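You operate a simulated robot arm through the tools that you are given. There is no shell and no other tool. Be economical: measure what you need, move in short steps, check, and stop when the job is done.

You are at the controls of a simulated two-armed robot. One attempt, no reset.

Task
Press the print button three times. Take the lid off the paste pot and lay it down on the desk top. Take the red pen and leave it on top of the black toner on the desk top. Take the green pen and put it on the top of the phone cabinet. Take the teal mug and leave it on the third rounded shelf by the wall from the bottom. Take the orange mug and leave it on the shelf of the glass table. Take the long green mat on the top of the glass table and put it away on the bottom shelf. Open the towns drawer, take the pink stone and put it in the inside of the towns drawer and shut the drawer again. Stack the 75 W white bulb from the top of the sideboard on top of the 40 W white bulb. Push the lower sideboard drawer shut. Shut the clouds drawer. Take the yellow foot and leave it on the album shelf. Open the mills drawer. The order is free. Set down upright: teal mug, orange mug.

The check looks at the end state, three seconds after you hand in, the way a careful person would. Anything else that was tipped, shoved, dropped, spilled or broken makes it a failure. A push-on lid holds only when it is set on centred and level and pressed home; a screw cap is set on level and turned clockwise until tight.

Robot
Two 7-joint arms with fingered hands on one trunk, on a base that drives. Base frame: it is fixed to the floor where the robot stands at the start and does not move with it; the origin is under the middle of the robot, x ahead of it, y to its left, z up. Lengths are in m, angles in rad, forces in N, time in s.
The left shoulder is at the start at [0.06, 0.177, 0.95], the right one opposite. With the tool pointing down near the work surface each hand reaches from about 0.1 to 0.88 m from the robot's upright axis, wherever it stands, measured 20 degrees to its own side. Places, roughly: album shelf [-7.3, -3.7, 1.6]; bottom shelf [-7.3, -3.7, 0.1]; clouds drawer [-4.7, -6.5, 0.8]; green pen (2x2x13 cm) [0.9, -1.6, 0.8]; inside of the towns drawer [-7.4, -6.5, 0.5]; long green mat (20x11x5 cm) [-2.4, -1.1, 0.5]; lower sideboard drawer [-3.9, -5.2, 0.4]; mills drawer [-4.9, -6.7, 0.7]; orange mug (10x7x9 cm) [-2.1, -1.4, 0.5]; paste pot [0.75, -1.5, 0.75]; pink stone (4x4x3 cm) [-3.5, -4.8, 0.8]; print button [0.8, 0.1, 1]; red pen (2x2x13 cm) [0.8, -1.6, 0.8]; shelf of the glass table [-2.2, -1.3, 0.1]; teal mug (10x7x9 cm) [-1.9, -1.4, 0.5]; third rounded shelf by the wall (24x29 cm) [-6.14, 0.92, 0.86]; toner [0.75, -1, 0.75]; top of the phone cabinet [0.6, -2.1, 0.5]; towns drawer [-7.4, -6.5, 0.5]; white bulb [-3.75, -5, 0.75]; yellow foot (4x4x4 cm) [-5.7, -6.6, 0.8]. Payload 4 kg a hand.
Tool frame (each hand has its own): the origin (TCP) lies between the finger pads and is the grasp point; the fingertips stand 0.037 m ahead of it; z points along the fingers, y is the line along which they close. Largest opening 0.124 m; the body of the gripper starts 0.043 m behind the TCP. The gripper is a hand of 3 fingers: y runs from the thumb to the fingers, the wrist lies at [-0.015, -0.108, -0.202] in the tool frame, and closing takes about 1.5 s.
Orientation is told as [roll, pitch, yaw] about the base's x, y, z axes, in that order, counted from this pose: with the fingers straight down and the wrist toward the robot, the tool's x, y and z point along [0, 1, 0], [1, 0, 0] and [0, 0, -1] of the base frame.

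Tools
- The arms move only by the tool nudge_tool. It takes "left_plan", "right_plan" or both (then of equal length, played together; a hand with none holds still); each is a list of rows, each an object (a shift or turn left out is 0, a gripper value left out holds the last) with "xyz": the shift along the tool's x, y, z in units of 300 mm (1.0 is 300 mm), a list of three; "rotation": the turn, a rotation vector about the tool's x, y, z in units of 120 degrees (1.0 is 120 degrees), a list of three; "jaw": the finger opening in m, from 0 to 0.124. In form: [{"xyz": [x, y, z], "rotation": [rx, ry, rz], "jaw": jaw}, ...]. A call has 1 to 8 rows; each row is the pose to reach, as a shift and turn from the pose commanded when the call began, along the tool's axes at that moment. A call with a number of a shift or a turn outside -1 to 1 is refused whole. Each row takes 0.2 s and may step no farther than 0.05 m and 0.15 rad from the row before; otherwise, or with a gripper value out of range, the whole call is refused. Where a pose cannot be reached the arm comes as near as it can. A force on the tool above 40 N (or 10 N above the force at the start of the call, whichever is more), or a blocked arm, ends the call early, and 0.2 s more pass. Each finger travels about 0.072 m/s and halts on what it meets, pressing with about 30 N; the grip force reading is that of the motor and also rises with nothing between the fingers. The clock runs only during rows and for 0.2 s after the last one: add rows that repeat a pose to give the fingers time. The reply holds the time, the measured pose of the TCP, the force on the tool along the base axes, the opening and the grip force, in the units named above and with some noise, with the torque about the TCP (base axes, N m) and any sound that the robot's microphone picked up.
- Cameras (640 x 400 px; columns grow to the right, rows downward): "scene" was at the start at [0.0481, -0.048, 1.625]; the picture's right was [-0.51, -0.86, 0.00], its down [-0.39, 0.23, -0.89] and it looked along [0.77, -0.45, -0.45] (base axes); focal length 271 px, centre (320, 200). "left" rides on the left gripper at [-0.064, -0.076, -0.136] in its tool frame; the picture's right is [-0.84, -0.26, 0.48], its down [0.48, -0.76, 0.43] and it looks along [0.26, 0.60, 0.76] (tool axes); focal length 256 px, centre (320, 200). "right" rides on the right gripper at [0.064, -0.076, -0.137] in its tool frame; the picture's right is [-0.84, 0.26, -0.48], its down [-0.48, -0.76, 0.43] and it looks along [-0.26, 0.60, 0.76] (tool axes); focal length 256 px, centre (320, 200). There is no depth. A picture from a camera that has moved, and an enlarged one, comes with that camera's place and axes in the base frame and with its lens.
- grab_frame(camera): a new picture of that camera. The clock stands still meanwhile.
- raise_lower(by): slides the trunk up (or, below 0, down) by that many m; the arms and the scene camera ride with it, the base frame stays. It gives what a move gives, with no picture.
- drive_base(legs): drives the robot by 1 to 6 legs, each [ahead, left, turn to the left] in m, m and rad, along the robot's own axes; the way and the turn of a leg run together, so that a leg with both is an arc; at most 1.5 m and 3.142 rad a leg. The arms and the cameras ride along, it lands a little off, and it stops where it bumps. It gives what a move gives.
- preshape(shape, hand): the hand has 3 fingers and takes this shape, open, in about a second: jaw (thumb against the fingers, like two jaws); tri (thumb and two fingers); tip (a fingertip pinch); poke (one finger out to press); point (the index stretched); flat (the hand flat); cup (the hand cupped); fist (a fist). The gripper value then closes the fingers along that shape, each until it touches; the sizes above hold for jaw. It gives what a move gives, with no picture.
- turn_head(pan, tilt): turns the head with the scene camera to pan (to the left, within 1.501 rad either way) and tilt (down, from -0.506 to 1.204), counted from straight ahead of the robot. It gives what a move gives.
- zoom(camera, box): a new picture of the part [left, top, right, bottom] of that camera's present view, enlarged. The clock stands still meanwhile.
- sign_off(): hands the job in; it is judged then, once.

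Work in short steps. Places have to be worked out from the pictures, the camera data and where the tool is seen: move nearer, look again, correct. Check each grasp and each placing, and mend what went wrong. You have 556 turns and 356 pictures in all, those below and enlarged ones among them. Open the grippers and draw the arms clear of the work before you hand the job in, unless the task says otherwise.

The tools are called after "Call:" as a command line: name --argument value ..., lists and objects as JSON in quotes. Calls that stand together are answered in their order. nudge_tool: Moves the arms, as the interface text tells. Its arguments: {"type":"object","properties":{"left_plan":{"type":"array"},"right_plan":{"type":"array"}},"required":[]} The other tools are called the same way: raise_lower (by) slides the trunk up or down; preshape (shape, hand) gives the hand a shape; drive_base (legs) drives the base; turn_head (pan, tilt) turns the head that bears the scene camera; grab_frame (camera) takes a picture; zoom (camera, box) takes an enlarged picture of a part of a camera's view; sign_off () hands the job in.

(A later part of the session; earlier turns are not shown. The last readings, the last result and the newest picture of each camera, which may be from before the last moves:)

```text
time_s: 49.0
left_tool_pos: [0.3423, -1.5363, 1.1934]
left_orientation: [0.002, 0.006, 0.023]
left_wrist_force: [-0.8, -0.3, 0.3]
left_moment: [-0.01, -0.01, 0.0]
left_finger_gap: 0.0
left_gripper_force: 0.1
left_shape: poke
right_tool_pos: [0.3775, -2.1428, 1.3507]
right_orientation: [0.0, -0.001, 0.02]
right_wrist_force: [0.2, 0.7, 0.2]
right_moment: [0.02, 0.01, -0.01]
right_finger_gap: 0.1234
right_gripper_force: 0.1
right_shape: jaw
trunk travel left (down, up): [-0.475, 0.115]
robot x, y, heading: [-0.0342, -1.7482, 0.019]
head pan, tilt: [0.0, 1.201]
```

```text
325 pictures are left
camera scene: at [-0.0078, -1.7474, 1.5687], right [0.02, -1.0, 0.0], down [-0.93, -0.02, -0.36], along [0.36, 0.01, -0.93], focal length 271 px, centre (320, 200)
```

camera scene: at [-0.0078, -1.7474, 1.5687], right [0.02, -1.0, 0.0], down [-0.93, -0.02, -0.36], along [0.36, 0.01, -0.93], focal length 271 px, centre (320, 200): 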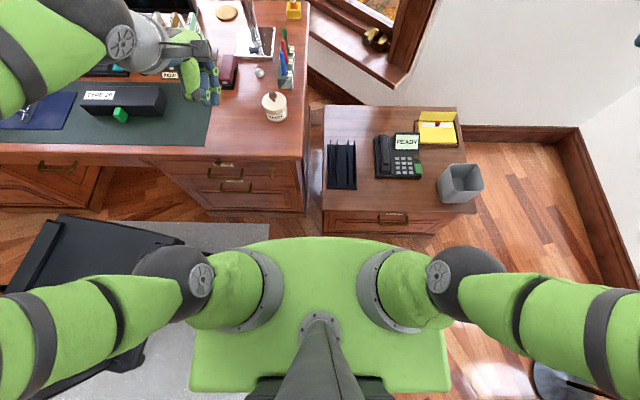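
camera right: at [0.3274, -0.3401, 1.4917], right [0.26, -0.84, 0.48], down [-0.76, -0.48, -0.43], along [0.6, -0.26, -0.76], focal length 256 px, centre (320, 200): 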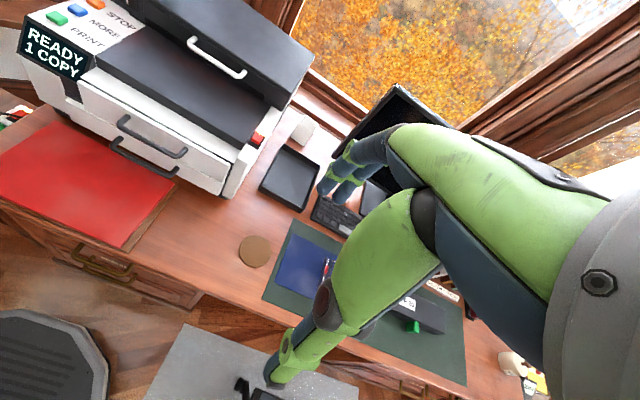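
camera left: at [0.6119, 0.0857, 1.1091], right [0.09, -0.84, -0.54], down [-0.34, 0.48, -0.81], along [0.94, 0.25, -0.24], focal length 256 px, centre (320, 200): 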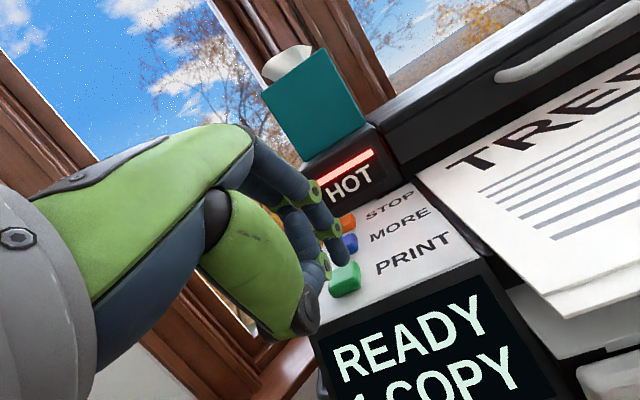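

The torso clears well; I'll creep ahead 8 cm and slightly left for reach.

Call:
drive_base --legs '[[0.09, 0.04, 0]]'

Call:
preshape --hand "left" --shape "jaw"

Call:
grab_frame --camera "left"

Call:
grab_frame --camera "scene"

```text
time_s: 50.2
left_tool_pos: [0.4336, -1.493, 1.1923]
left_orientation: [-0.001, 0.006, 0.028]
left_wrist_force: [0.7, -0.2, -0.5]
left_moment: [0.0, 0.02, 0.0]
left_finger_gap: 0.0
left_gripper_force: 0.0
left_shape: poke
right_tool_pos: [0.4694, -2.0988, 1.3509]
right_orientation: [0.0, 0.002, 0.023]
right_wrist_force: [0.3, 0.1, -1.0]
right_moment: [-0.01, 0.0, -0.02]
right_finger_gap: 0.1234
right_gripper_force: 0.1
right_shape: jaw
trunk travel left (down, up): [-0.475, 0.115]
robot x, y, heading: [0.0566, -1.7028, 0.021]
head pan, tilt: [0.0, 1.201]
```

```text
time_s: 51.1
left_tool_pos: [0.4305, -1.4932, 1.1932]
left_orientation: [0.003, 0.005, 0.026]
left_wrist_force: [1.0, 0.0, 0.0]
left_moment: [0.0, -0.03, -0.02]
left_finger_gap: 0.1243
left_gripper_force: 0.1
left_shape: jaw
right_tool_pos: [0.4695, -2.1001, 1.3512]
right_orientation: [0.0, 0.001, 0.023]
right_wrist_force: [0.3, -0.5, -0.3]
right_moment: [0.01, -0.03, -0.02]
right_finger_gap: 0.1235
right_gripper_force: 0.0
right_shape: jaw
trunk travel left (down, up): [-0.475, 0.115]
robot x, y, heading: [0.052, -1.704, 0.02]
head pan, tilt: [0.0, 1.201]
```

```text
324 pictures are left
camera left: at [0.3576, -1.5591, 1.331], right [-0.24, -0.84, -0.48], down [-0.77, 0.46, -0.43], along [0.59, 0.27, -0.76], focal length 256 px, centre (320, 200)
```

left: 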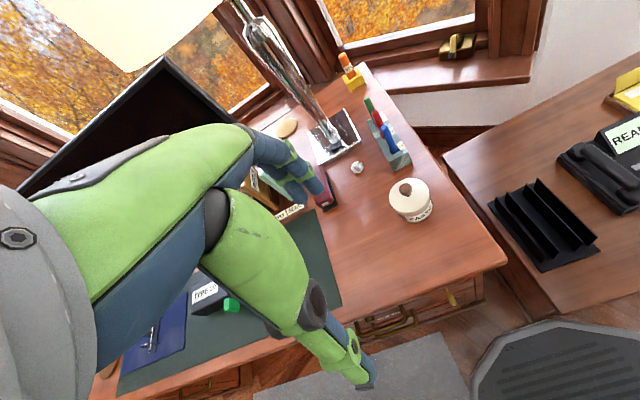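

```text
323 pictures are left
camera scene: at [0.0817, -1.7053, 1.5687], right [0.02, -1.0, 0.0], down [-0.93, -0.02, -0.36], along [0.36, 0.01, -0.93], focal length 271 px, centre (320, 200)
```

scene: 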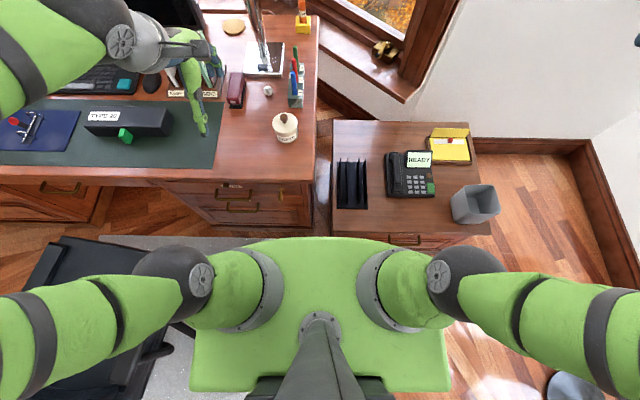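

Triangulation gives the pot's knob at about (0.652, -1.579, 0.835). Zooming both views for the pens and lid.

Call:
zoom --camera "left" --box '[330, 80, 450, 230]'

Call:
zoom --camera "scene" --box '[250, 30, 330, 150]'

```text
2.67 times, centred on (390, 155) of left
camera zoom: at [0.3576, -1.5591, 1.331], right [-0.24, -0.84, -0.48], down [-0.77, 0.46, -0.43], along [0.59, 0.27, -0.76], focal length 683 px, centre (133, 320)
```

zoom: 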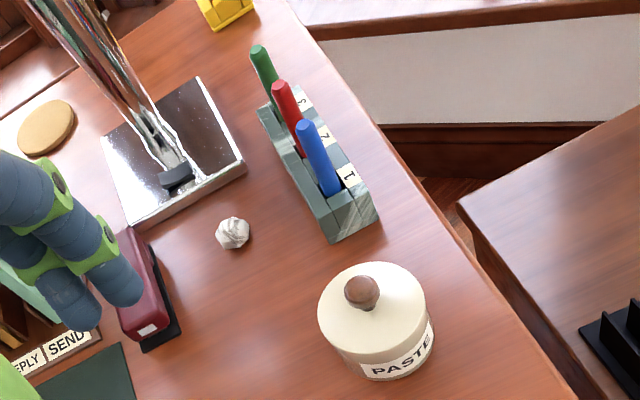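

```text
3.33 times, centred on (290, 90) of scene
camera zoom: at [0.0817, -1.7053, 1.5687], right [0.02, -1.0, 0.0], down [-0.93, -0.02, -0.36], along [0.36, 0.01, -0.93], focal length 903 px, centre (420, 567)
```

zoom: 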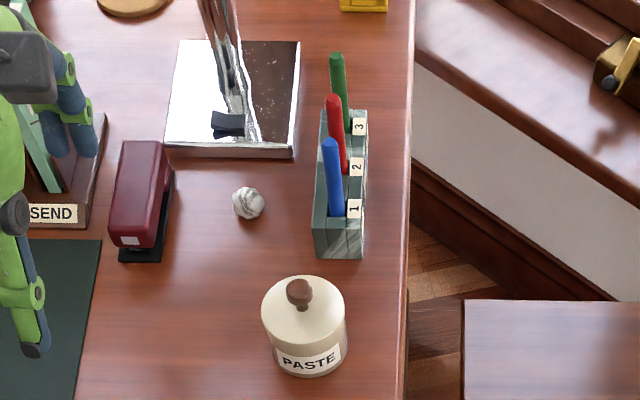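

Red pen top is at (0.857, -1.601, 0.885) and green at (0.914, -1.601, 0.886). I'll do the lid first and bring the left hand above the pot's knob.

Call:
nudge_tool --left_plan '[{"xyz": [-0.044, 0.105, 0.115], "jaw": 0.07}, {"xyz": [-0.088, 0.21, 0.23]}, {"xyz": [-0.132, 0.315, 0.345]}, {"xyz": [-0.176, 0.42, 0.46]}, {"xyz": [-0.22, 0.525, 0.575]}, {"xyz": [-0.264, 0.63, 0.69]}, {"xyz": [-0.306, 0.73, 0.8]}]'

Call:
grab_frame --camera "left"

Call:
zoom --camera "scene" --box '[200, 30, 340, 170]'

```text
time_s: 52.7
left_tool_pos: [0.6513, -1.5793, 0.9522]
left_orientation: [0.002, 0.006, 0.025]
left_wrist_force: [0.0, 0.7, 0.5]
left_moment: [0.02, 0.0, -0.01]
left_finger_gap: 0.0703
left_gripper_force: 0.1
left_shape: jaw
right_tool_pos: [0.471, -2.0996, 1.3509]
right_orientation: [0.001, 0.001, 0.024]
right_wrist_force: [0.4, -0.9, 0.1]
right_moment: [0.02, 0.03, 0.0]
right_finger_gap: 0.1235
right_gripper_force: 0.0
right_shape: jaw
trunk travel left (down, up): [-0.475, 0.115]
robot x, y, heading: [0.0534, -1.7063, 0.02]
head pan, tilt: [0.0, 1.201]
```

```text
320 pictures are left
camera left: at [0.5776, -1.644, 1.0894], right [-0.24, -0.84, -0.48], down [-0.77, 0.46, -0.43], along [0.59, 0.27, -0.76], focal length 256 px, centre (320, 200)
```

left: 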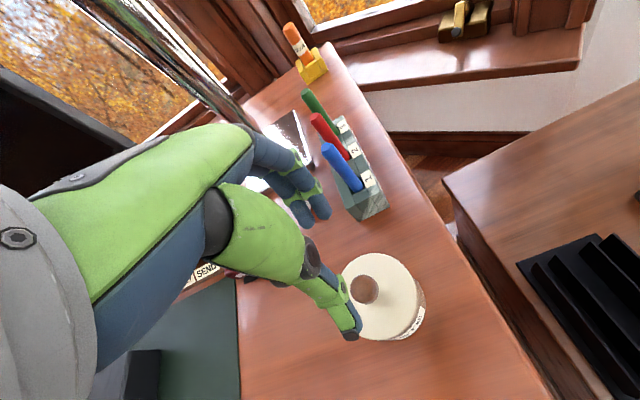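

```text
2.86 times, centred on (270, 100) of scene
camera zoom: at [0.083, -1.7055, 1.5687], right [0.02, -1.0, 0.0], down [-0.93, -0.02, -0.36], along [0.36, 0.01, -0.93], focal length 774 px, centre (463, 486)
```

zoom: 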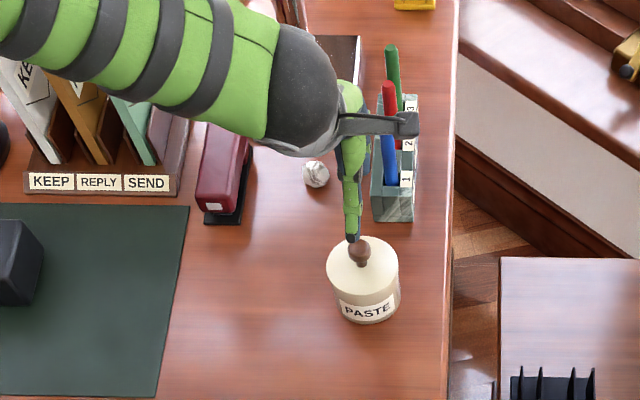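

The knob is directly under the hand (≈0.650, -1.576). I'll descend until the fingertips surround it.

Call:
nudge_tool --left_plan '[{"xyz": [0.008, 0, 0.12]}, {"xyz": [0.008, 0, 0.22]}, {"xyz": [0.008, 0, 0.29]}, {"xyz": [0.008, 0, 0.32]}]'

Call:
zoom --camera "left" --box '[260, 160, 460, 370]'

Call:
zoom --camera "scene" --box '[240, 70, 330, 160]'

```text
time_s: 53.7
left_tool_pos: [0.652, -1.5785, 0.8611]
left_orientation: [-0.001, -0.003, 0.027]
left_wrist_force: [1.0, 0.9, 24.5]
left_moment: [-0.01, 1.02, 0.02]
left_finger_gap: 0.0726
left_gripper_force: 0.1
left_shape: jaw
right_tool_pos: [0.4668, -2.1002, 1.3527]
right_orientation: [0.0, 0.001, 0.023]
right_wrist_force: [-0.1, 0.1, -0.3]
right_moment: [0.0, -0.02, 0.01]
right_finger_gap: 0.1238
right_gripper_force: 0.0
right_shape: jaw
trunk travel left (down, up): [-0.475, 0.115]
robot x, y, heading: [0.0549, -1.7043, 0.02]
head pan, tilt: [0.0, 1.201]
```

```text
1.90 times, centred on (360, 265) of left
camera zoom: at [0.5778, -1.6429, 0.9966], right [-0.23, -0.84, -0.48], down [-0.77, 0.46, -0.44], along [0.59, 0.27, -0.76], focal length 488 px, centre (244, 76)
```

zoom: 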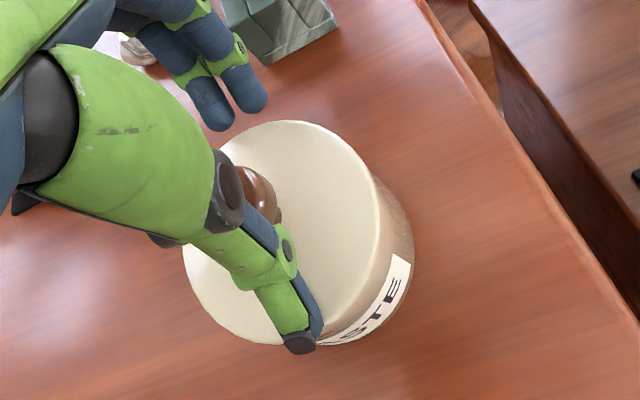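

```text
4.44 times, centred on (285, 115) of scene
camera zoom: at [0.0805, -1.7057, 1.5693], right [0.02, -1.0, 0.0], down [-0.93, -0.02, -0.36], along [0.36, 0.01, -0.93], focal length 1204 px, centre (476, 578)
```

zoom: 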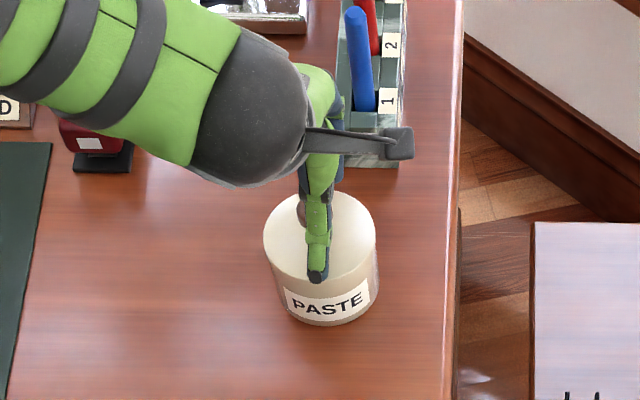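

The fingertips touch the lid top (z ≈ 0.824), and the knob is about 1 cm left of the hand's centre plane. I'll lift slightly, shift left 1 cm and close.

Call:
nudge_tool --left_plan '[{"xyz": [0, 0, -0.015]}, {"xyz": [0.035, 0, -0.015]}, {"xyz": [0.035, 0, -0.01], "jaw": 0.03}, {"xyz": [0.035, 0, -0.01], "jaw": 0.01}, {"xyz": [0.035, 0, -0.01], "jaw": 0.0}, {"xyz": [0.035, 0, -0.01]}, {"xyz": [0.035, 0, -0.01]}]'

Call:
zoom --camera "left" --box '[260, 160, 460, 370]'

Call:
zoom --camera "scene" --box '[240, 70, 330, 160]'

```text
time_s: 55.3
left_tool_pos: [0.6506, -1.5671, 0.8597]
left_orientation: [0.0, 0.003, 0.024]
left_wrist_force: [1.2, -12.5, 30.2]
left_moment: [-0.64, 0.58, 0.24]
left_finger_gap: 0.0605
left_gripper_force: 29.6
left_shape: jaw
right_tool_pos: [0.4667, -2.1018, 1.3503]
right_orientation: [0.001, 0.0, 0.023]
right_wrist_force: [1.3, -0.6, -0.1]
right_moment: [0.01, 0.0, 0.0]
right_finger_gap: 0.1238
right_gripper_force: 0.0
right_shape: jaw
trunk travel left (down, up): [-0.475, 0.115]
robot x, y, heading: [0.0536, -1.7028, 0.022]
head pan, tilt: [0.0, 1.201]
```

```text
1.90 times, centred on (360, 265) of left
camera zoom: at [0.5761, -1.6335, 0.9978], right [-0.24, -0.84, -0.48], down [-0.77, 0.46, -0.43], along [0.59, 0.27, -0.76], focal length 488 px, centre (244, 76)
```

zoom: 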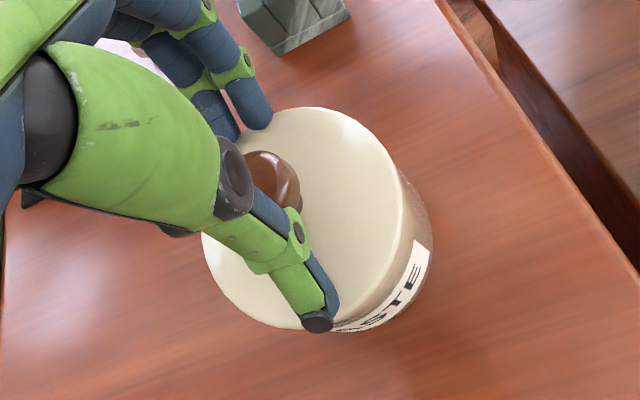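

```text
4.44 times, centred on (285, 115) of scene
camera zoom: at [0.0801, -1.707, 1.5688], right [0.02, -1.0, 0.0], down [-0.93, -0.02, -0.36], along [0.36, 0.01, -0.93], focal length 1204 px, centre (476, 578)
```

zoom: 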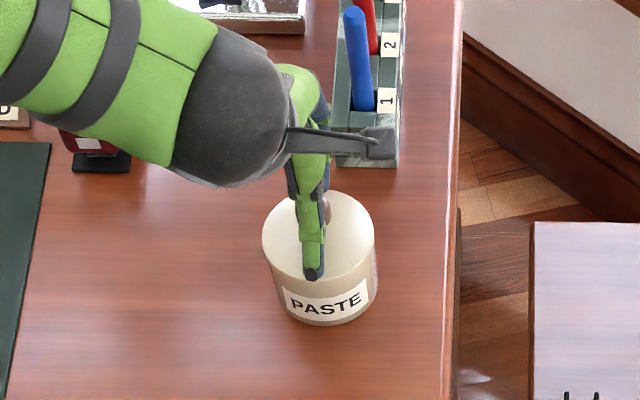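

The fingertips are dragging on the lid as they swing shut. I'll open, rise 1 cm, shift back 4 mm and close again.

Call:
nudge_tool --left_plan '[{"xyz": [0, 0, 0], "jaw": 0.08}, {"xyz": [0, 0, -0.03]}, {"xyz": [-0.015, 0, -0.04]}, {"xyz": [-0.015, 0, -0.04], "jaw": 0.02}, {"xyz": [-0.015, 0, -0.04], "jaw": 0.0}, {"xyz": [-0.015, 0, -0.04]}, {"xyz": [-0.015, 0, -0.04]}, {"xyz": [-0.015, 0, -0.04]}]'

Call:
zoom --camera "left" --box '[260, 160, 460, 370]'

Call:
zoom --camera "scene" --box '[240, 70, 330, 160]'

```text
time_s: 57.1
left_tool_pos: [0.6505, -1.5713, 0.8725]
left_orientation: [0.001, 0.004, 0.026]
left_wrist_force: [-1.2, 0.8, 4.2]
left_moment: [0.02, -0.12, 0.04]
left_finger_gap: 0.0075
left_gripper_force: 30.2
left_shape: jaw
right_tool_pos: [0.4682, -2.099, 1.3509]
right_orientation: [0.0, -0.001, 0.023]
right_wrist_force: [0.1, 0.4, -0.1]
right_moment: [-0.01, 0.04, -0.02]
right_finger_gap: 0.1236
right_gripper_force: 0.0
right_shape: jaw
trunk travel left (down, up): [-0.475, 0.115]
robot x, y, heading: [0.0616, -1.7034, 0.02]
head pan, tilt: [0.0, 1.201]
heard: snap
```

```text
1.90 times, centred on (360, 265) of left
camera zoom: at [0.5767, -1.6365, 1.0092], right [-0.24, -0.84, -0.48], down [-0.77, 0.46, -0.43], along [0.59, 0.27, -0.76], focal length 488 px, centre (244, 76)
```

zoom: 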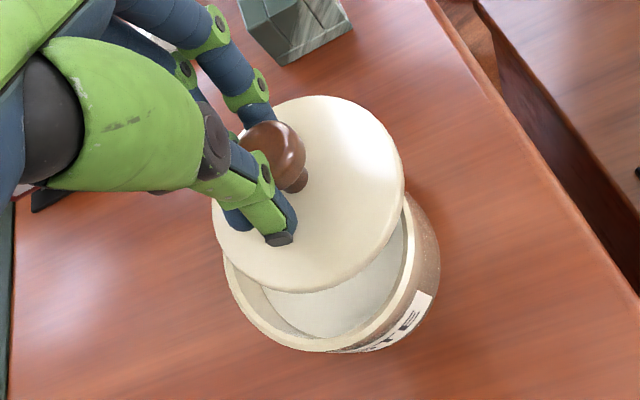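

```text
4.44 times, centred on (285, 115) of scene
camera zoom: at [0.0816, -1.7053, 1.5687], right [0.02, -1.0, 0.0], down [-0.93, -0.02, -0.36], along [0.36, 0.01, -0.93], focal length 1204 px, centre (476, 578)
```

zoom: 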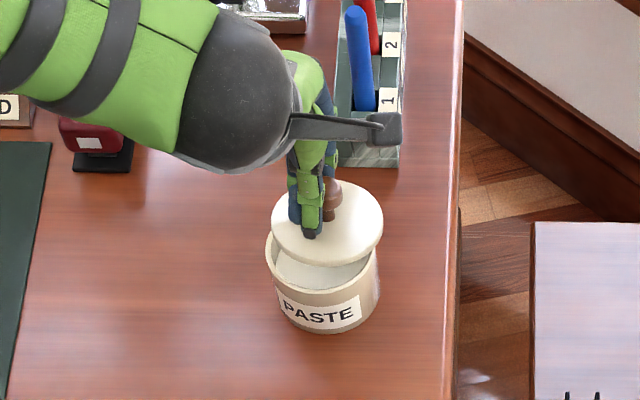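

The lid snapped off and seems pinched at the knob's neck, off to one side. I'll lift gently 2 cm and check whether it follows.

Call:
nudge_tool --left_plan '[{"xyz": [0, 0, -0.03]}, {"xyz": [0, 0, -0.06]}, {"xyz": [0, 0, -0.06]}]'

Call:
zoom --camera "left" --box '[260, 160, 460, 370]'

Call:
zoom --camera "scene" --box '[240, 70, 330, 160]'

```text
time_s: 57.9
left_tool_pos: [0.6509, -1.5722, 0.8913]
left_orientation: [0.002, 0.005, 0.026]
left_wrist_force: [-0.6, -0.3, -0.8]
left_moment: [0.03, -0.01, -0.02]
left_finger_gap: 0.0067
left_gripper_force: 30.5
left_shape: jaw
right_tool_pos: [0.4698, -2.1, 1.3511]
right_orientation: [0.0, 0.003, 0.022]
right_wrist_force: [-0.1, -0.1, -0.6]
right_moment: [-0.03, 0.02, 0.01]
right_finger_gap: 0.1238
right_gripper_force: 0.1
right_shape: jaw
trunk travel left (down, up): [-0.475, 0.115]
robot x, y, heading: [0.0528, -1.7018, 0.02]
head pan, tilt: [0.0, 1.201]
```

```text
1.90 times, centred on (360, 265) of left
camera zoom: at [0.577, -1.6371, 1.0272], right [-0.24, -0.84, -0.48], down [-0.77, 0.46, -0.43], along [0.59, 0.27, -0.76], focal length 488 px, centre (244, 76)
```

zoom: 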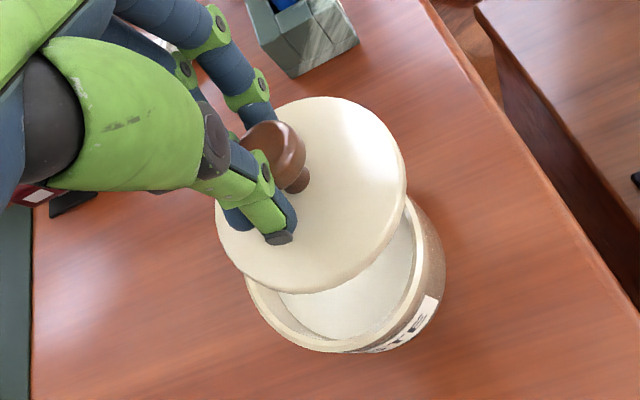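

```text
4.44 times, centred on (285, 115) of scene
camera zoom: at [0.082, -1.7053, 1.5687], right [0.02, -1.0, 0.0], down [-0.93, -0.02, -0.36], along [0.36, 0.01, -0.93], focal length 1204 px, centre (476, 578)
```

zoom: 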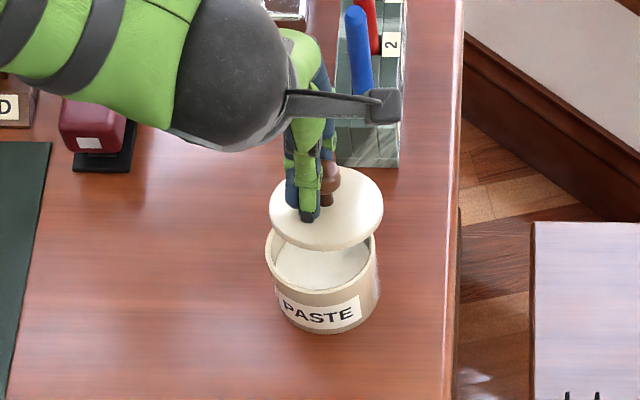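

The lid follows. I'll carry it 14 cm left to the bare desk between pot and mat.

Call:
nudge_tool --left_plan '[{"xyz": [0, 0, -0.1]}, {"xyz": [0.12, 0, -0.1]}, {"xyz": [0.24, 0, -0.1]}, {"xyz": [0.36, 0, -0.1]}, {"xyz": [0.47, 0, -0.1]}, {"xyz": [0.47, 0, 0.0]}, {"xyz": [0.47, 0, 0.06]}]'

Call:
grab_frame --camera "left"

Call:
zoom --camera "scene" --box '[160, 40, 330, 180]'

```text
time_s: 59.5
left_tool_pos: [0.6451, -1.4307, 0.8718]
left_orientation: [0.003, 0.005, 0.025]
left_wrist_force: [0.7, 0.5, -1.1]
left_moment: [0.04, 0.01, -0.01]
left_finger_gap: 0.0067
left_gripper_force: 30.7
left_shape: jaw
right_tool_pos: [0.469, -2.1007, 1.3512]
right_orientation: [0.0, 0.003, 0.022]
right_wrist_force: [0.0, 0.5, -0.4]
right_moment: [0.01, 0.02, 0.01]
right_finger_gap: 0.1236
right_gripper_force: 0.1
right_shape: jaw
trunk travel left (down, up): [-0.475, 0.115]
robot x, y, heading: [0.0537, -1.7029, 0.018]
head pan, tilt: [0.0, 1.201]
```

```text
310 pictures are left
camera left: at [0.5725, -1.4965, 1.0084], right [-0.24, -0.84, -0.48], down [-0.77, 0.46, -0.43], along [0.59, 0.27, -0.76], focal length 256 px, centre (320, 200)
```

left: 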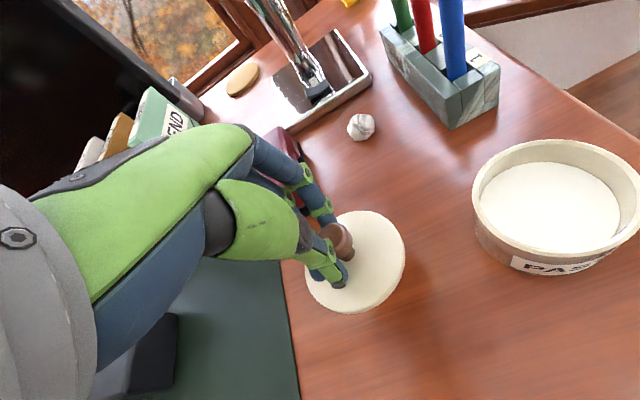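

```text
2.86 times, centred on (245, 110) of scene
camera zoom: at [0.0822, -1.705, 1.5687], right [0.02, -1.0, 0.0], down [-0.93, -0.02, -0.36], along [0.36, 0.01, -0.93], focal length 774 px, centre (534, 457)
```

zoom: 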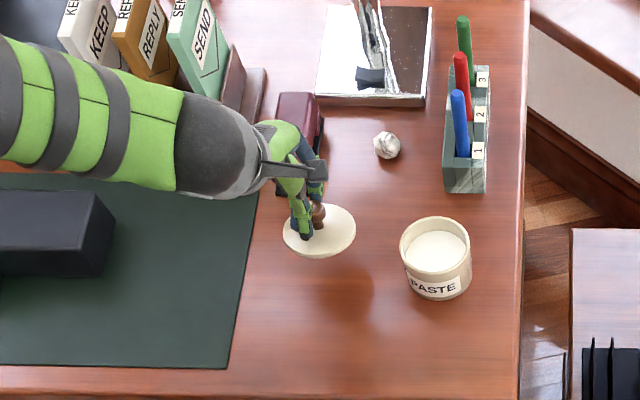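

Room is fine; I'll shift 1.5 cm right and lower until contact.

Call:
nudge_tool --left_plan '[{"xyz": [-0.05, -0.03, 0.08]}, {"xyz": [-0.05, -0.03, 0.14]}, {"xyz": [-0.05, -0.03, 0.17]}, {"xyz": [-0.05, -0.03, 0.19]}, {"xyz": [-0.05, -0.03, 0.21]}, {"xyz": [-0.05, -0.03, 0.23]}]'

Call:
zoom --camera "scene" --box '[200, 60, 320, 180]'

```text
time_s: 61.0
left_tool_pos: [0.6402, -1.4461, 0.8086]
left_orientation: [0.003, -0.007, 0.025]
left_wrist_force: [-7.7, 2.4, 24.4]
left_moment: [-0.1, -0.07, -0.05]
left_finger_gap: 0.0066
left_gripper_force: 29.8
left_shape: jaw
right_tool_pos: [0.4676, -2.0997, 1.3521]
right_orientation: [-0.001, 0.0, 0.024]
right_wrist_force: [-0.4, -0.3, 0.1]
right_moment: [-0.01, 0.02, -0.01]
right_finger_gap: 0.1236
right_gripper_force: 0.1
right_shape: jaw
trunk travel left (down, up): [-0.475, 0.115]
robot x, y, heading: [0.0584, -1.7067, 0.025]
head pan, tilt: [0.0, 1.201]
stopped in row 6 (left hand): the force on the tool passed its limit (the readings are from after the stop); the commanded pose is now the measured one
```

```text
3.33 times, centred on (260, 120) of scene
camera zoom: at [0.08, -1.7055, 1.5689], right [0.02, -1.0, 0.0], down [-0.93, -0.02, -0.36], along [0.36, 0.01, -0.93], focal length 903 px, centre (520, 467)
```

zoom: 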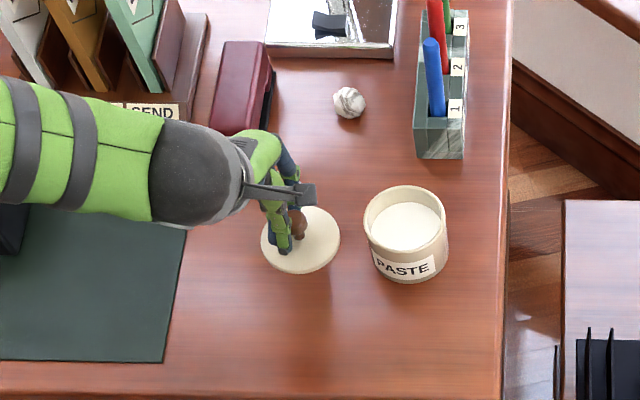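

The lid is on the desk. I'll ease up slightly, open, and rise.

Call:
nudge_tool --left_plan '[{"xyz": [0, 0, -0.005], "jaw": 0.03}, {"xyz": [0, 0, -0.005], "jaw": 0.06}, {"xyz": [0, 0, -0.005]}, {"xyz": [0, 0, -0.06]}, {"xyz": [0, 0, -0.18]}, {"xyz": [0, 0, -0.33]}, {"xyz": [0, 0, -0.48]}]'

Call:
raise_lower --by 0.1

Call:
zoom --camera "scene" --box '[180, 30, 340, 180]'

```text
time_s: 62.6
left_tool_pos: [0.6405, -1.4454, 0.9511]
left_orientation: [0.001, -0.002, 0.024]
left_wrist_force: [0.0, -0.4, 0.1]
left_moment: [0.03, -0.04, -0.02]
left_finger_gap: 0.0595
left_gripper_force: 0.1
left_shape: jaw
right_tool_pos: [0.4683, -2.1006, 1.351]
right_orientation: [-0.001, -0.001, 0.023]
right_wrist_force: [-0.3, -0.4, 1.0]
right_moment: [-0.02, -0.01, 0.04]
right_finger_gap: 0.1237
right_gripper_force: 0.1
right_shape: jaw
trunk travel left (down, up): [-0.475, 0.115]
robot x, y, heading: [0.056, -1.7054, 0.025]
head pan, tilt: [0.0, 1.201]
```

```text
time_s: 63.9
left_tool_pos: [0.6411, -1.4447, 1.0513]
left_orientation: [0.001, 0.0, 0.026]
left_wrist_force: [-0.3, 0.0, 0.8]
left_moment: [0.01, 0.02, -0.02]
left_finger_gap: 0.0598
left_gripper_force: 0.1
left_shape: jaw
right_tool_pos: [0.4704, -2.101, 1.4517]
right_orientation: [-0.002, 0.002, 0.022]
right_wrist_force: [-1.1, -0.3, -0.7]
right_moment: [0.03, 0.01, -0.02]
right_finger_gap: 0.1236
right_gripper_force: 0.1
right_shape: jaw
trunk travel left (down, up): [-0.575, 0.015]
robot x, y, heading: [0.0563, -1.7008, 0.022]
head pan, tilt: [0.0, 1.201]
```

```text
2.67 times, centred on (260, 105) of scene
camera zoom: at [0.0821, -1.7051, 1.6686], right [0.02, -1.0, 0.0], down [-0.93, -0.02, -0.36], along [0.36, 0.01, -0.93], focal length 722 px, centre (480, 453)
```

zoom: 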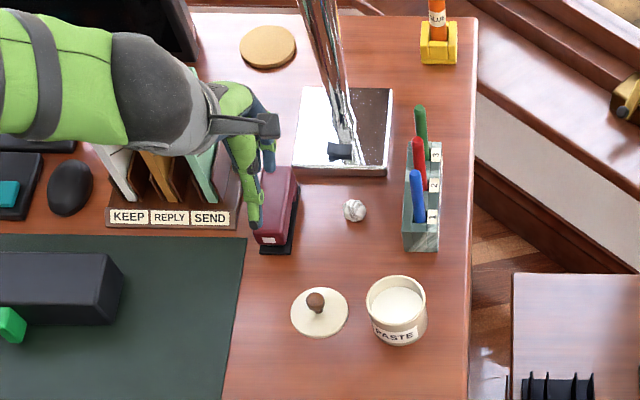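

Lid is lying on the desk. Next the red pen: move the left hand above it with a narrow opening.

Call:
nudge_tool --left_plan '[{"xyz": [-0.09, 0.118, 0.0], "jaw": 0.05}, {"xyz": [-0.18, 0.236, 0.0]}, {"xyz": [-0.27, 0.354, 0.0]}, {"xyz": [-0.36, 0.472, 0.0]}, {"xyz": [-0.45, 0.59, 0.0]}, {"xyz": [-0.537, 0.707, 0.08]}, {"xyz": [-0.537, 0.707, 0.2]}]'

Call:
grab_frame --camera "left"

Call:
zoom --camera "scene" --box '[230, 20, 330, 130]'

```text
time_s: 65.5
left_tool_pos: [0.8576, -1.6004, 0.9912]
left_orientation: [0.002, -0.003, 0.026]
left_wrist_force: [0.1, 0.5, -0.2]
left_moment: [0.03, 0.02, -0.02]
left_finger_gap: 0.0502
left_gripper_force: 0.0
left_shape: jaw
right_tool_pos: [0.4705, -2.0995, 1.4501]
right_orientation: [-0.001, 0.002, 0.022]
right_wrist_force: [1.3, 0.1, -0.1]
right_moment: [-0.02, 0.02, -0.01]
right_finger_gap: 0.1236
right_gripper_force: 0.1
right_shape: jaw
trunk travel left (down, up): [-0.575, 0.015]
robot x, y, heading: [0.0583, -1.7051, 0.028]
head pan, tilt: [0.0, 1.201]
```

```text
306 pictures are left
camera left: at [0.7831, -1.6665, 1.128], right [-0.23, -0.84, -0.48], down [-0.77, 0.46, -0.44], along [0.59, 0.27, -0.76], focal length 256 px, centre (320, 200)
```

left: 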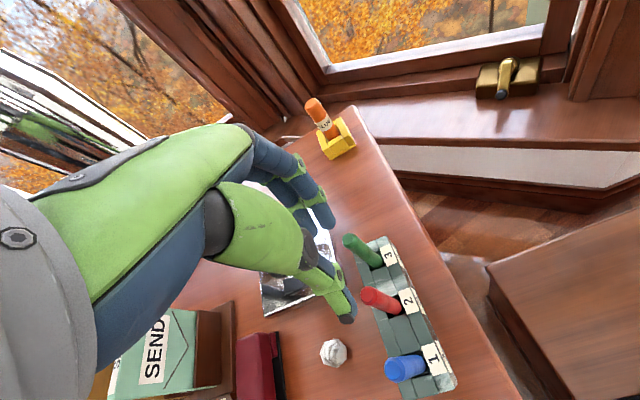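

```text
3.64 times, centred on (280, 75) of scene
camera zoom: at [0.0819, -1.7052, 1.6687], right [0.02, -1.0, 0.0], down [-0.93, -0.02, -0.36], along [0.36, 0.01, -0.93], focal length 985 px, centre (466, 654)
```

zoom: 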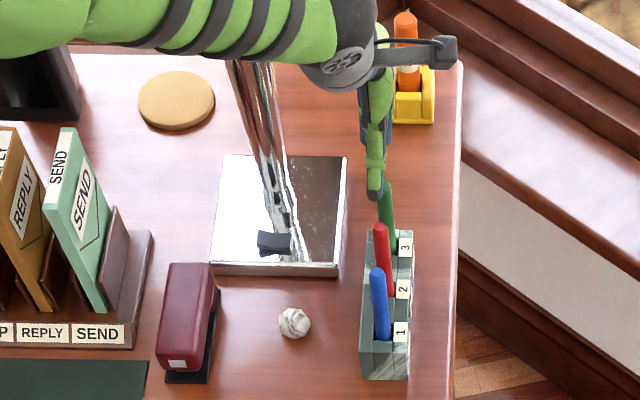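

The red pen's top reads x ≈ 0.850. I'll correct and descend to the tip level, then look.

Call:
nudge_tool --left_plan '[{"xyz": [0, -0.025, 0.1], "jaw": 0.046}, {"xyz": [0, -0.025, 0.22]}, {"xyz": [0, -0.025, 0.22]}]'

Call:
zoom --camera "left" --box '[280, 160, 460, 380]'

Call:
zoom --camera "scene" --box '[240, 30, 320, 120]'

```text
time_s: 66.3
left_tool_pos: [0.8506, -1.5994, 0.9237]
left_orientation: [0.002, -0.005, 0.027]
left_wrist_force: [0.3, 0.3, -0.5]
left_moment: [0.02, 0.01, 0.03]
left_finger_gap: 0.0461
left_gripper_force: 0.0
left_shape: jaw
right_tool_pos: [0.4687, -2.0996, 1.4498]
right_orientation: [-0.001, 0.0, 0.022]
right_wrist_force: [-0.2, -0.4, -0.6]
right_moment: [-0.02, -0.03, 0.04]
right_finger_gap: 0.1236
right_gripper_force: 0.0
right_shape: jaw
trunk travel left (down, up): [-0.575, 0.015]
robot x, y, heading: [0.0559, -1.704, 0.021]
head pan, tilt: [0.0, 1.201]
```

```text
1.82 times, centred on (370, 270) of left
camera zoom: at [0.7757, -1.6655, 1.0614], right [-0.23, -0.84, -0.48], down [-0.77, 0.46, -0.44], along [0.59, 0.27, -0.76], focal length 465 px, centre (229, 73)
```

zoom: 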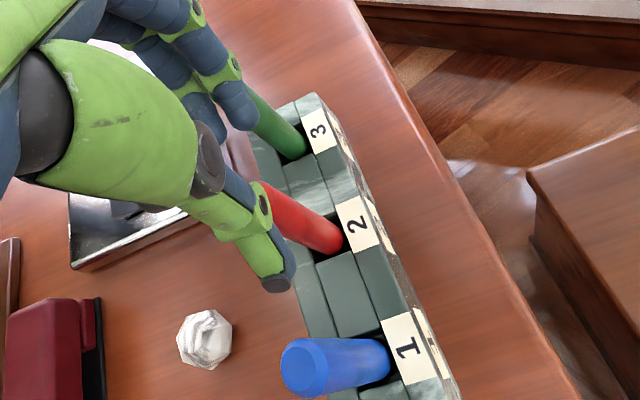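

```text
4.44 times, centred on (280, 75) of scene
camera zoom: at [0.0816, -1.7051, 1.6687], right [0.02, -1.0, 0.0], down [-0.93, -0.02, -0.36], along [0.36, 0.01, -0.93], focal length 1204 px, centre (498, 756)
```

zoom: 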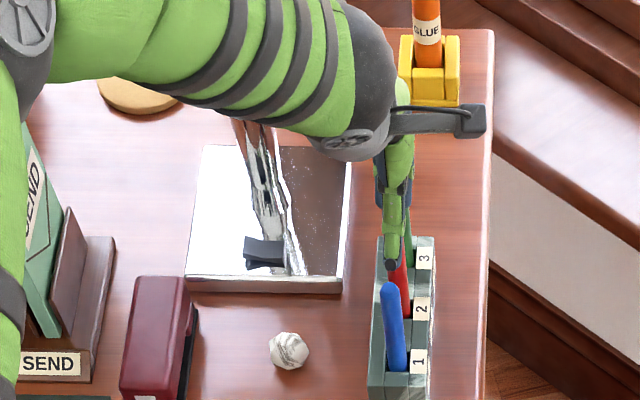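

The red pen is between thumb and fingers, so I'll go down and close.

Call:
nudge_tool --left_plan '[{"xyz": [0, 0, 0.08]}, {"xyz": [0, 0, 0.15]}, {"xyz": [0, 0, 0.2]}, {"xyz": [0, 0, 0.2], "jaw": 0.01}, {"xyz": [0, 0, 0.2], "jaw": 0.0}, {"xyz": [0, 0, 0.2]}, {"xyz": [0, 0, 0.2]}]'

Call:
zoom --camera "left" --box '[280, 160, 460, 380]'

```text
time_s: 67.9
left_tool_pos: [0.8501, -1.5996, 0.8664]
left_orientation: [0.002, -0.002, 0.026]
left_wrist_force: [-3.4, -0.5, 1.8]
left_moment: [0.09, -0.13, -0.02]
left_finger_gap: 0.0068
left_gripper_force: 30.0
left_shape: jaw
right_tool_pos: [0.4683, -2.1001, 1.4517]
right_orientation: [-0.002, -0.001, 0.023]
right_wrist_force: [0.7, -0.8, -0.2]
right_moment: [0.0, -0.01, -0.01]
right_finger_gap: 0.1235
right_gripper_force: 0.1
right_shape: jaw
trunk travel left (down, up): [-0.575, 0.015]
robot x, y, heading: [0.0575, -1.7058, 0.023]
head pan, tilt: [0.0, 1.201]
```

```text
1.82 times, centred on (370, 270) of left
camera zoom: at [0.775, -1.6657, 1.003], right [-0.23, -0.84, -0.48], down [-0.77, 0.46, -0.44], along [0.59, 0.27, -0.76], focal length 465 px, centre (229, 73)
```

zoom: 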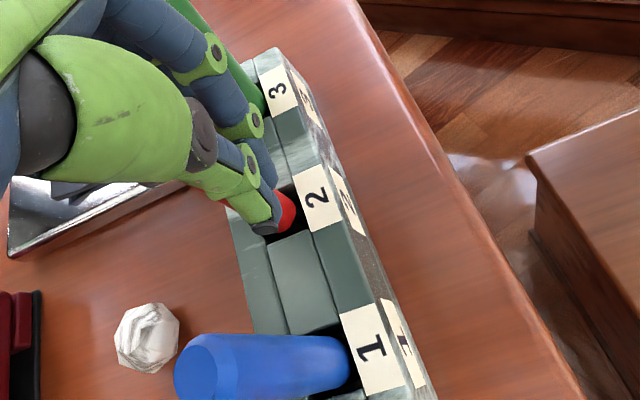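

Gripped. Lift straight up 16 cm.

Call:
nudge_tool --left_plan '[{"xyz": [0, 0, -0.08]}, {"xyz": [0, 0, -0.18]}, {"xyz": [0, 0, -0.32]}, {"xyz": [0, 0, -0.46]}, {"xyz": [0, 0, -0.56]}]'

Call:
grab_frame --camera "left"

Call:
grab_frame --camera "scene"

```text
time_s: 69.1
left_tool_pos: [0.8476, -1.6018, 1.0344]
left_orientation: [0.002, -0.002, 0.028]
left_wrist_force: [-1.0, -0.3, -0.6]
left_moment: [0.02, -0.02, 0.04]
left_finger_gap: 0.0058
left_gripper_force: 29.7
left_shape: jaw
right_tool_pos: [0.4691, -2.0995, 1.452]
right_orientation: [-0.001, 0.001, 0.022]
right_wrist_force: [-0.9, 0.4, 0.2]
right_moment: [-0.03, -0.03, 0.01]
right_finger_gap: 0.1238
right_gripper_force: 0.1
right_shape: jaw
trunk travel left (down, up): [-0.575, 0.015]
robot x, y, heading: [0.0573, -1.7039, 0.021]
head pan, tilt: [0.0, 1.201]
```

```text
301 pictures are left
camera left: at [0.7735, -1.6669, 1.1716], right [-0.23, -0.84, -0.48], down [-0.77, 0.46, -0.43], along [0.59, 0.27, -0.76], focal length 256 px, centre (320, 200)
```

left: 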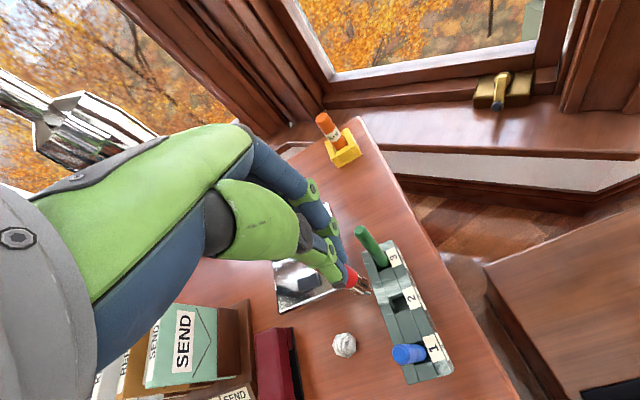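

```text
300 pictures are left
camera scene: at [0.0813, -1.7054, 1.6686], right [0.02, -1.0, 0.0], down [-0.93, -0.02, -0.36], along [0.36, 0.01, -0.93], focal length 271 px, centre (320, 200)
```

scene: 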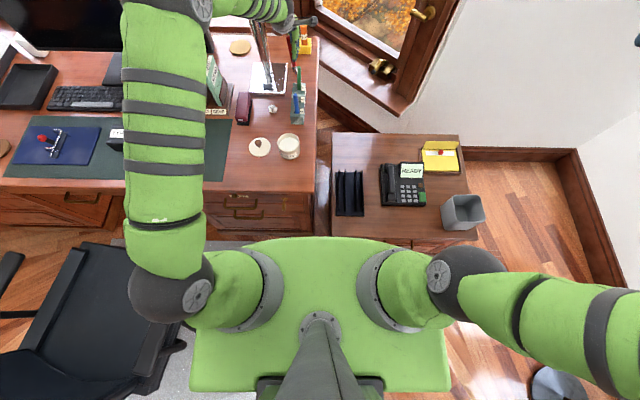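

The pen is held. I'll carry it left toward the toner while rolling the hand so the pen points along +y.

Call:
nudge_tool --left_plan '[{"xyz": [0.08, -0.1, 0], "rotation": [0, 0.07, 0]}, {"xyz": [0.2, -0.18, 0], "rotation": [0, 0.14, 0]}, {"xyz": [0.33, -0.24, 0], "rotation": [0, 0.21, 0]}, {"xyz": [0.46, -0.3, 0], "rotation": [0, 0.28, 0]}, {"xyz": [0.59, -0.35, 0], "rotation": [0, 0.35, 0]}, {"xyz": [0.72, -0.4, 0], "rotation": [0, 0.42, 0]}, {"xyz": [0.85, -0.45, 0], "rotation": [0, 0.49, 0]}, {"xyz": [0.97, -0.5, 0], "rotation": [0, 0.56, 0]}]'

Call:
grab_frame --camera "left"

Call:
grab_frame --camera "scene"

```text
time_s: 70.9
left_tool_pos: [0.693, -1.3138, 1.0333]
left_orientation: [1.176, -0.004, 0.024]
left_wrist_force: [-0.1, -0.5, -0.7]
left_moment: [-0.02, 0.02, -0.01]
left_finger_gap: 0.0057
left_gripper_force: 30.2
left_shape: jaw
right_tool_pos: [0.4694, -2.0988, 1.4503]
right_orientation: [0.001, 0.002, 0.023]
right_wrist_force: [-0.1, 0.4, 0.1]
right_moment: [0.02, 0.02, 0.02]
right_finger_gap: 0.1235
right_gripper_force: 0.1
right_shape: jaw
trunk travel left (down, up): [-0.575, 0.015]
robot x, y, heading: [0.0572, -1.7018, 0.024]
head pan, tilt: [0.0, 1.201]
```

```text
299 pictures are left
camera left: at [0.6209, -1.4654, 1.0275], right [-0.26, 0.12, -0.96], down [-0.77, 0.57, 0.28], along [0.58, 0.81, -0.05], focal length 256 px, centre (320, 200)
```

left: 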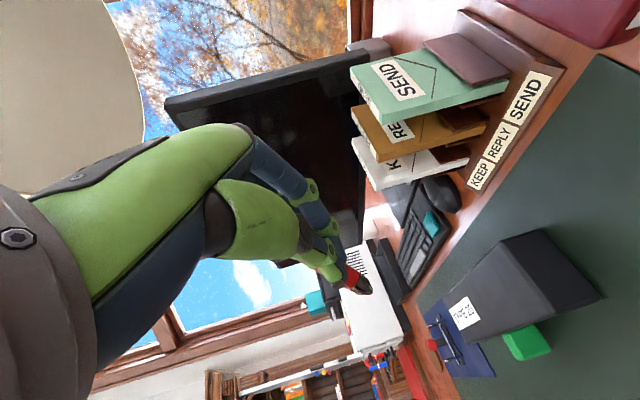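

```text
298 pictures are left
camera scene: at [0.0823, -1.705, 1.6688], right [0.02, -1.0, 0.0], down [-0.93, -0.02, -0.36], along [0.36, 0.01, -0.93], focal length 271 px, centre (320, 200)
```

scene: 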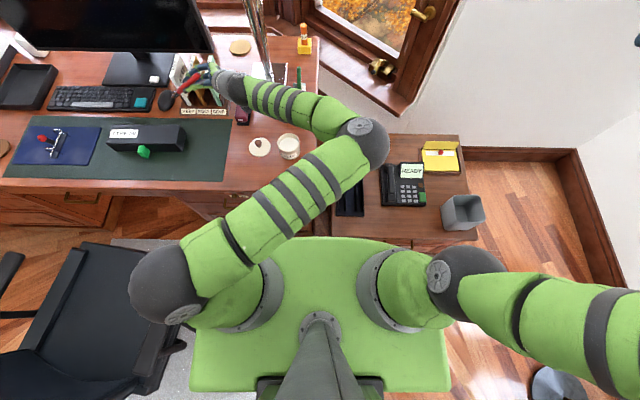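

I'll zoom on the toner in both views to fix its top.

Call:
zoom --camera "left" --box '[420, 210, 620, 370]'

Call:
zoom --camera "scene" --box '[90, 50, 250, 180]'

```text
2.50 times, centred on (520, 290) of left
camera zoom: at [0.6209, -1.4654, 1.0275], right [-0.26, 0.12, -0.96], down [-0.77, 0.57, 0.28], along [0.58, 0.81, -0.05], focal length 640 px, centre (-180, -25)
```

zoom: 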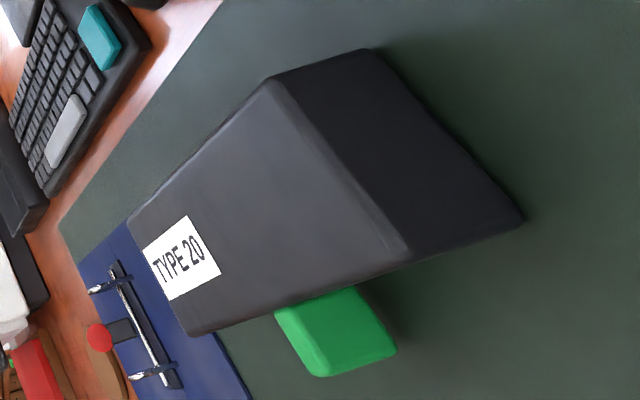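

```text
3.08 times, centred on (170, 115) of scene
camera zoom: at [0.0823, -1.705, 1.6688], right [0.02, -1.0, 0.0], down [-0.93, -0.02, -0.36], along [0.36, 0.01, -0.93], focal length 834 px, centre (782, 462)
```

zoom: 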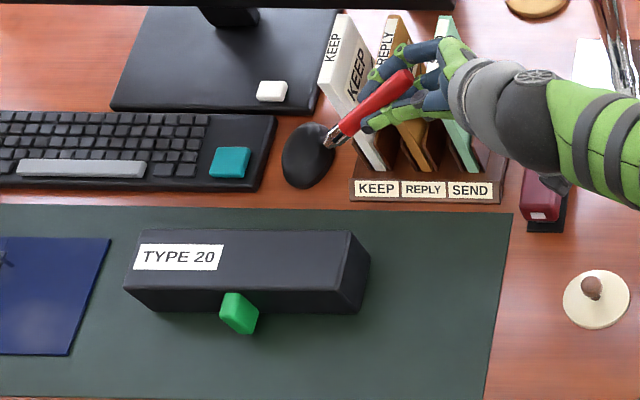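

The toner's top is at z ≈ 0.825, x 0.618–0.700, right end y ≈ -1.168. I'll move the pen over it, still a few cm above.

Call:
nudge_tool --left_plan '[{"xyz": [-0.02, -0.016, 0.12], "rotation": [0, 0.01, 0]}, {"xyz": [-0.04, -0.032, 0.25], "rotation": [0, 0.02, 0]}, {"xyz": [-0.07, -0.048, 0.38], "rotation": [0, 0.03, 0]}, {"xyz": [-0.1, -0.064, 0.51], "rotation": [0, 0.04, 0]}, {"xyz": [-0.13, -0.08, 0.64], "rotation": [0, 0.05, 0]}, {"xyz": [-0.16, -0.095, 0.767], "rotation": [0, 0.0635, 0]}]'

Call:
zoom --camera "left" --box '[250, 180, 550, 380]'

Call:
zoom --camera "scene" --box '[90, 50, 250, 180]'

```text
time_s: 72.3
left_tool_pos: [0.6602, -1.1201, 0.9004]
left_orientation: [1.308, -0.002, 0.024]
left_wrist_force: [-0.1, 0.1, -0.7]
left_moment: [-0.02, 0.0, 0.04]
left_finger_gap: 0.0057
left_gripper_force: 30.2
left_shape: jaw
right_tool_pos: [0.4689, -2.098, 1.4506]
right_orientation: [0.0, 0.001, 0.022]
right_wrist_force: [0.9, 0.5, 0.1]
right_moment: [0.0, -0.02, 0.01]
right_finger_gap: 0.1235
right_gripper_force: 0.1
right_shape: jaw
trunk travel left (down, up): [-0.575, 0.015]
robot x, y, heading: [0.0579, -1.7011, 0.018]
head pan, tilt: [0.0, 1.201]
```

```text
2.00 times, centred on (400, 280) of left
camera zoom: at [0.5873, -1.2698, 0.874], right [-0.26, 0.24, -0.93], down [-0.77, 0.53, 0.35], along [0.58, 0.82, 0.05], focal length 512 px, centre (160, 40)
```

zoom: 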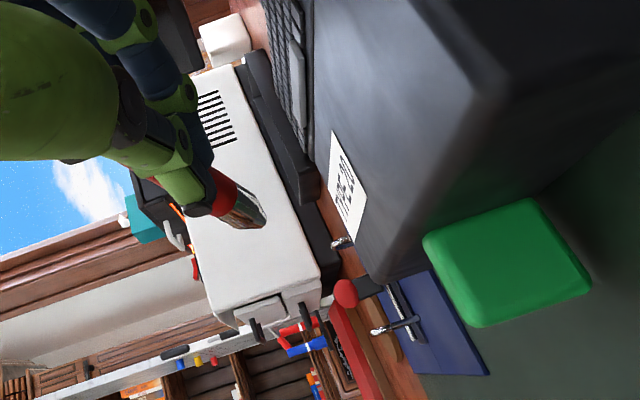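

```text
3.08 times, centred on (170, 115) of scene
camera zoom: at [0.0823, -1.7043, 1.6687], right [0.02, -1.0, 0.0], down [-0.93, -0.02, -0.36], along [0.36, 0.01, -0.93], focal length 834 px, centre (782, 462)
```

zoom: 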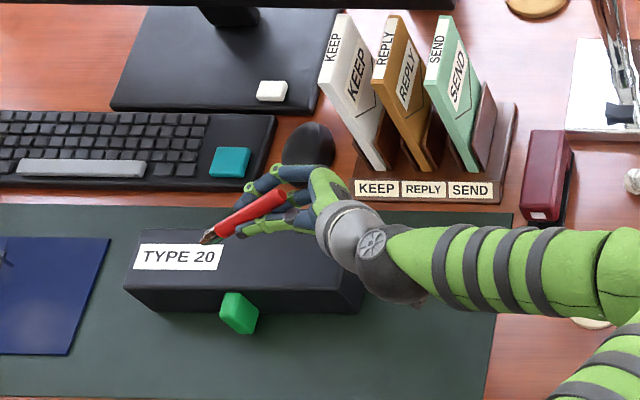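

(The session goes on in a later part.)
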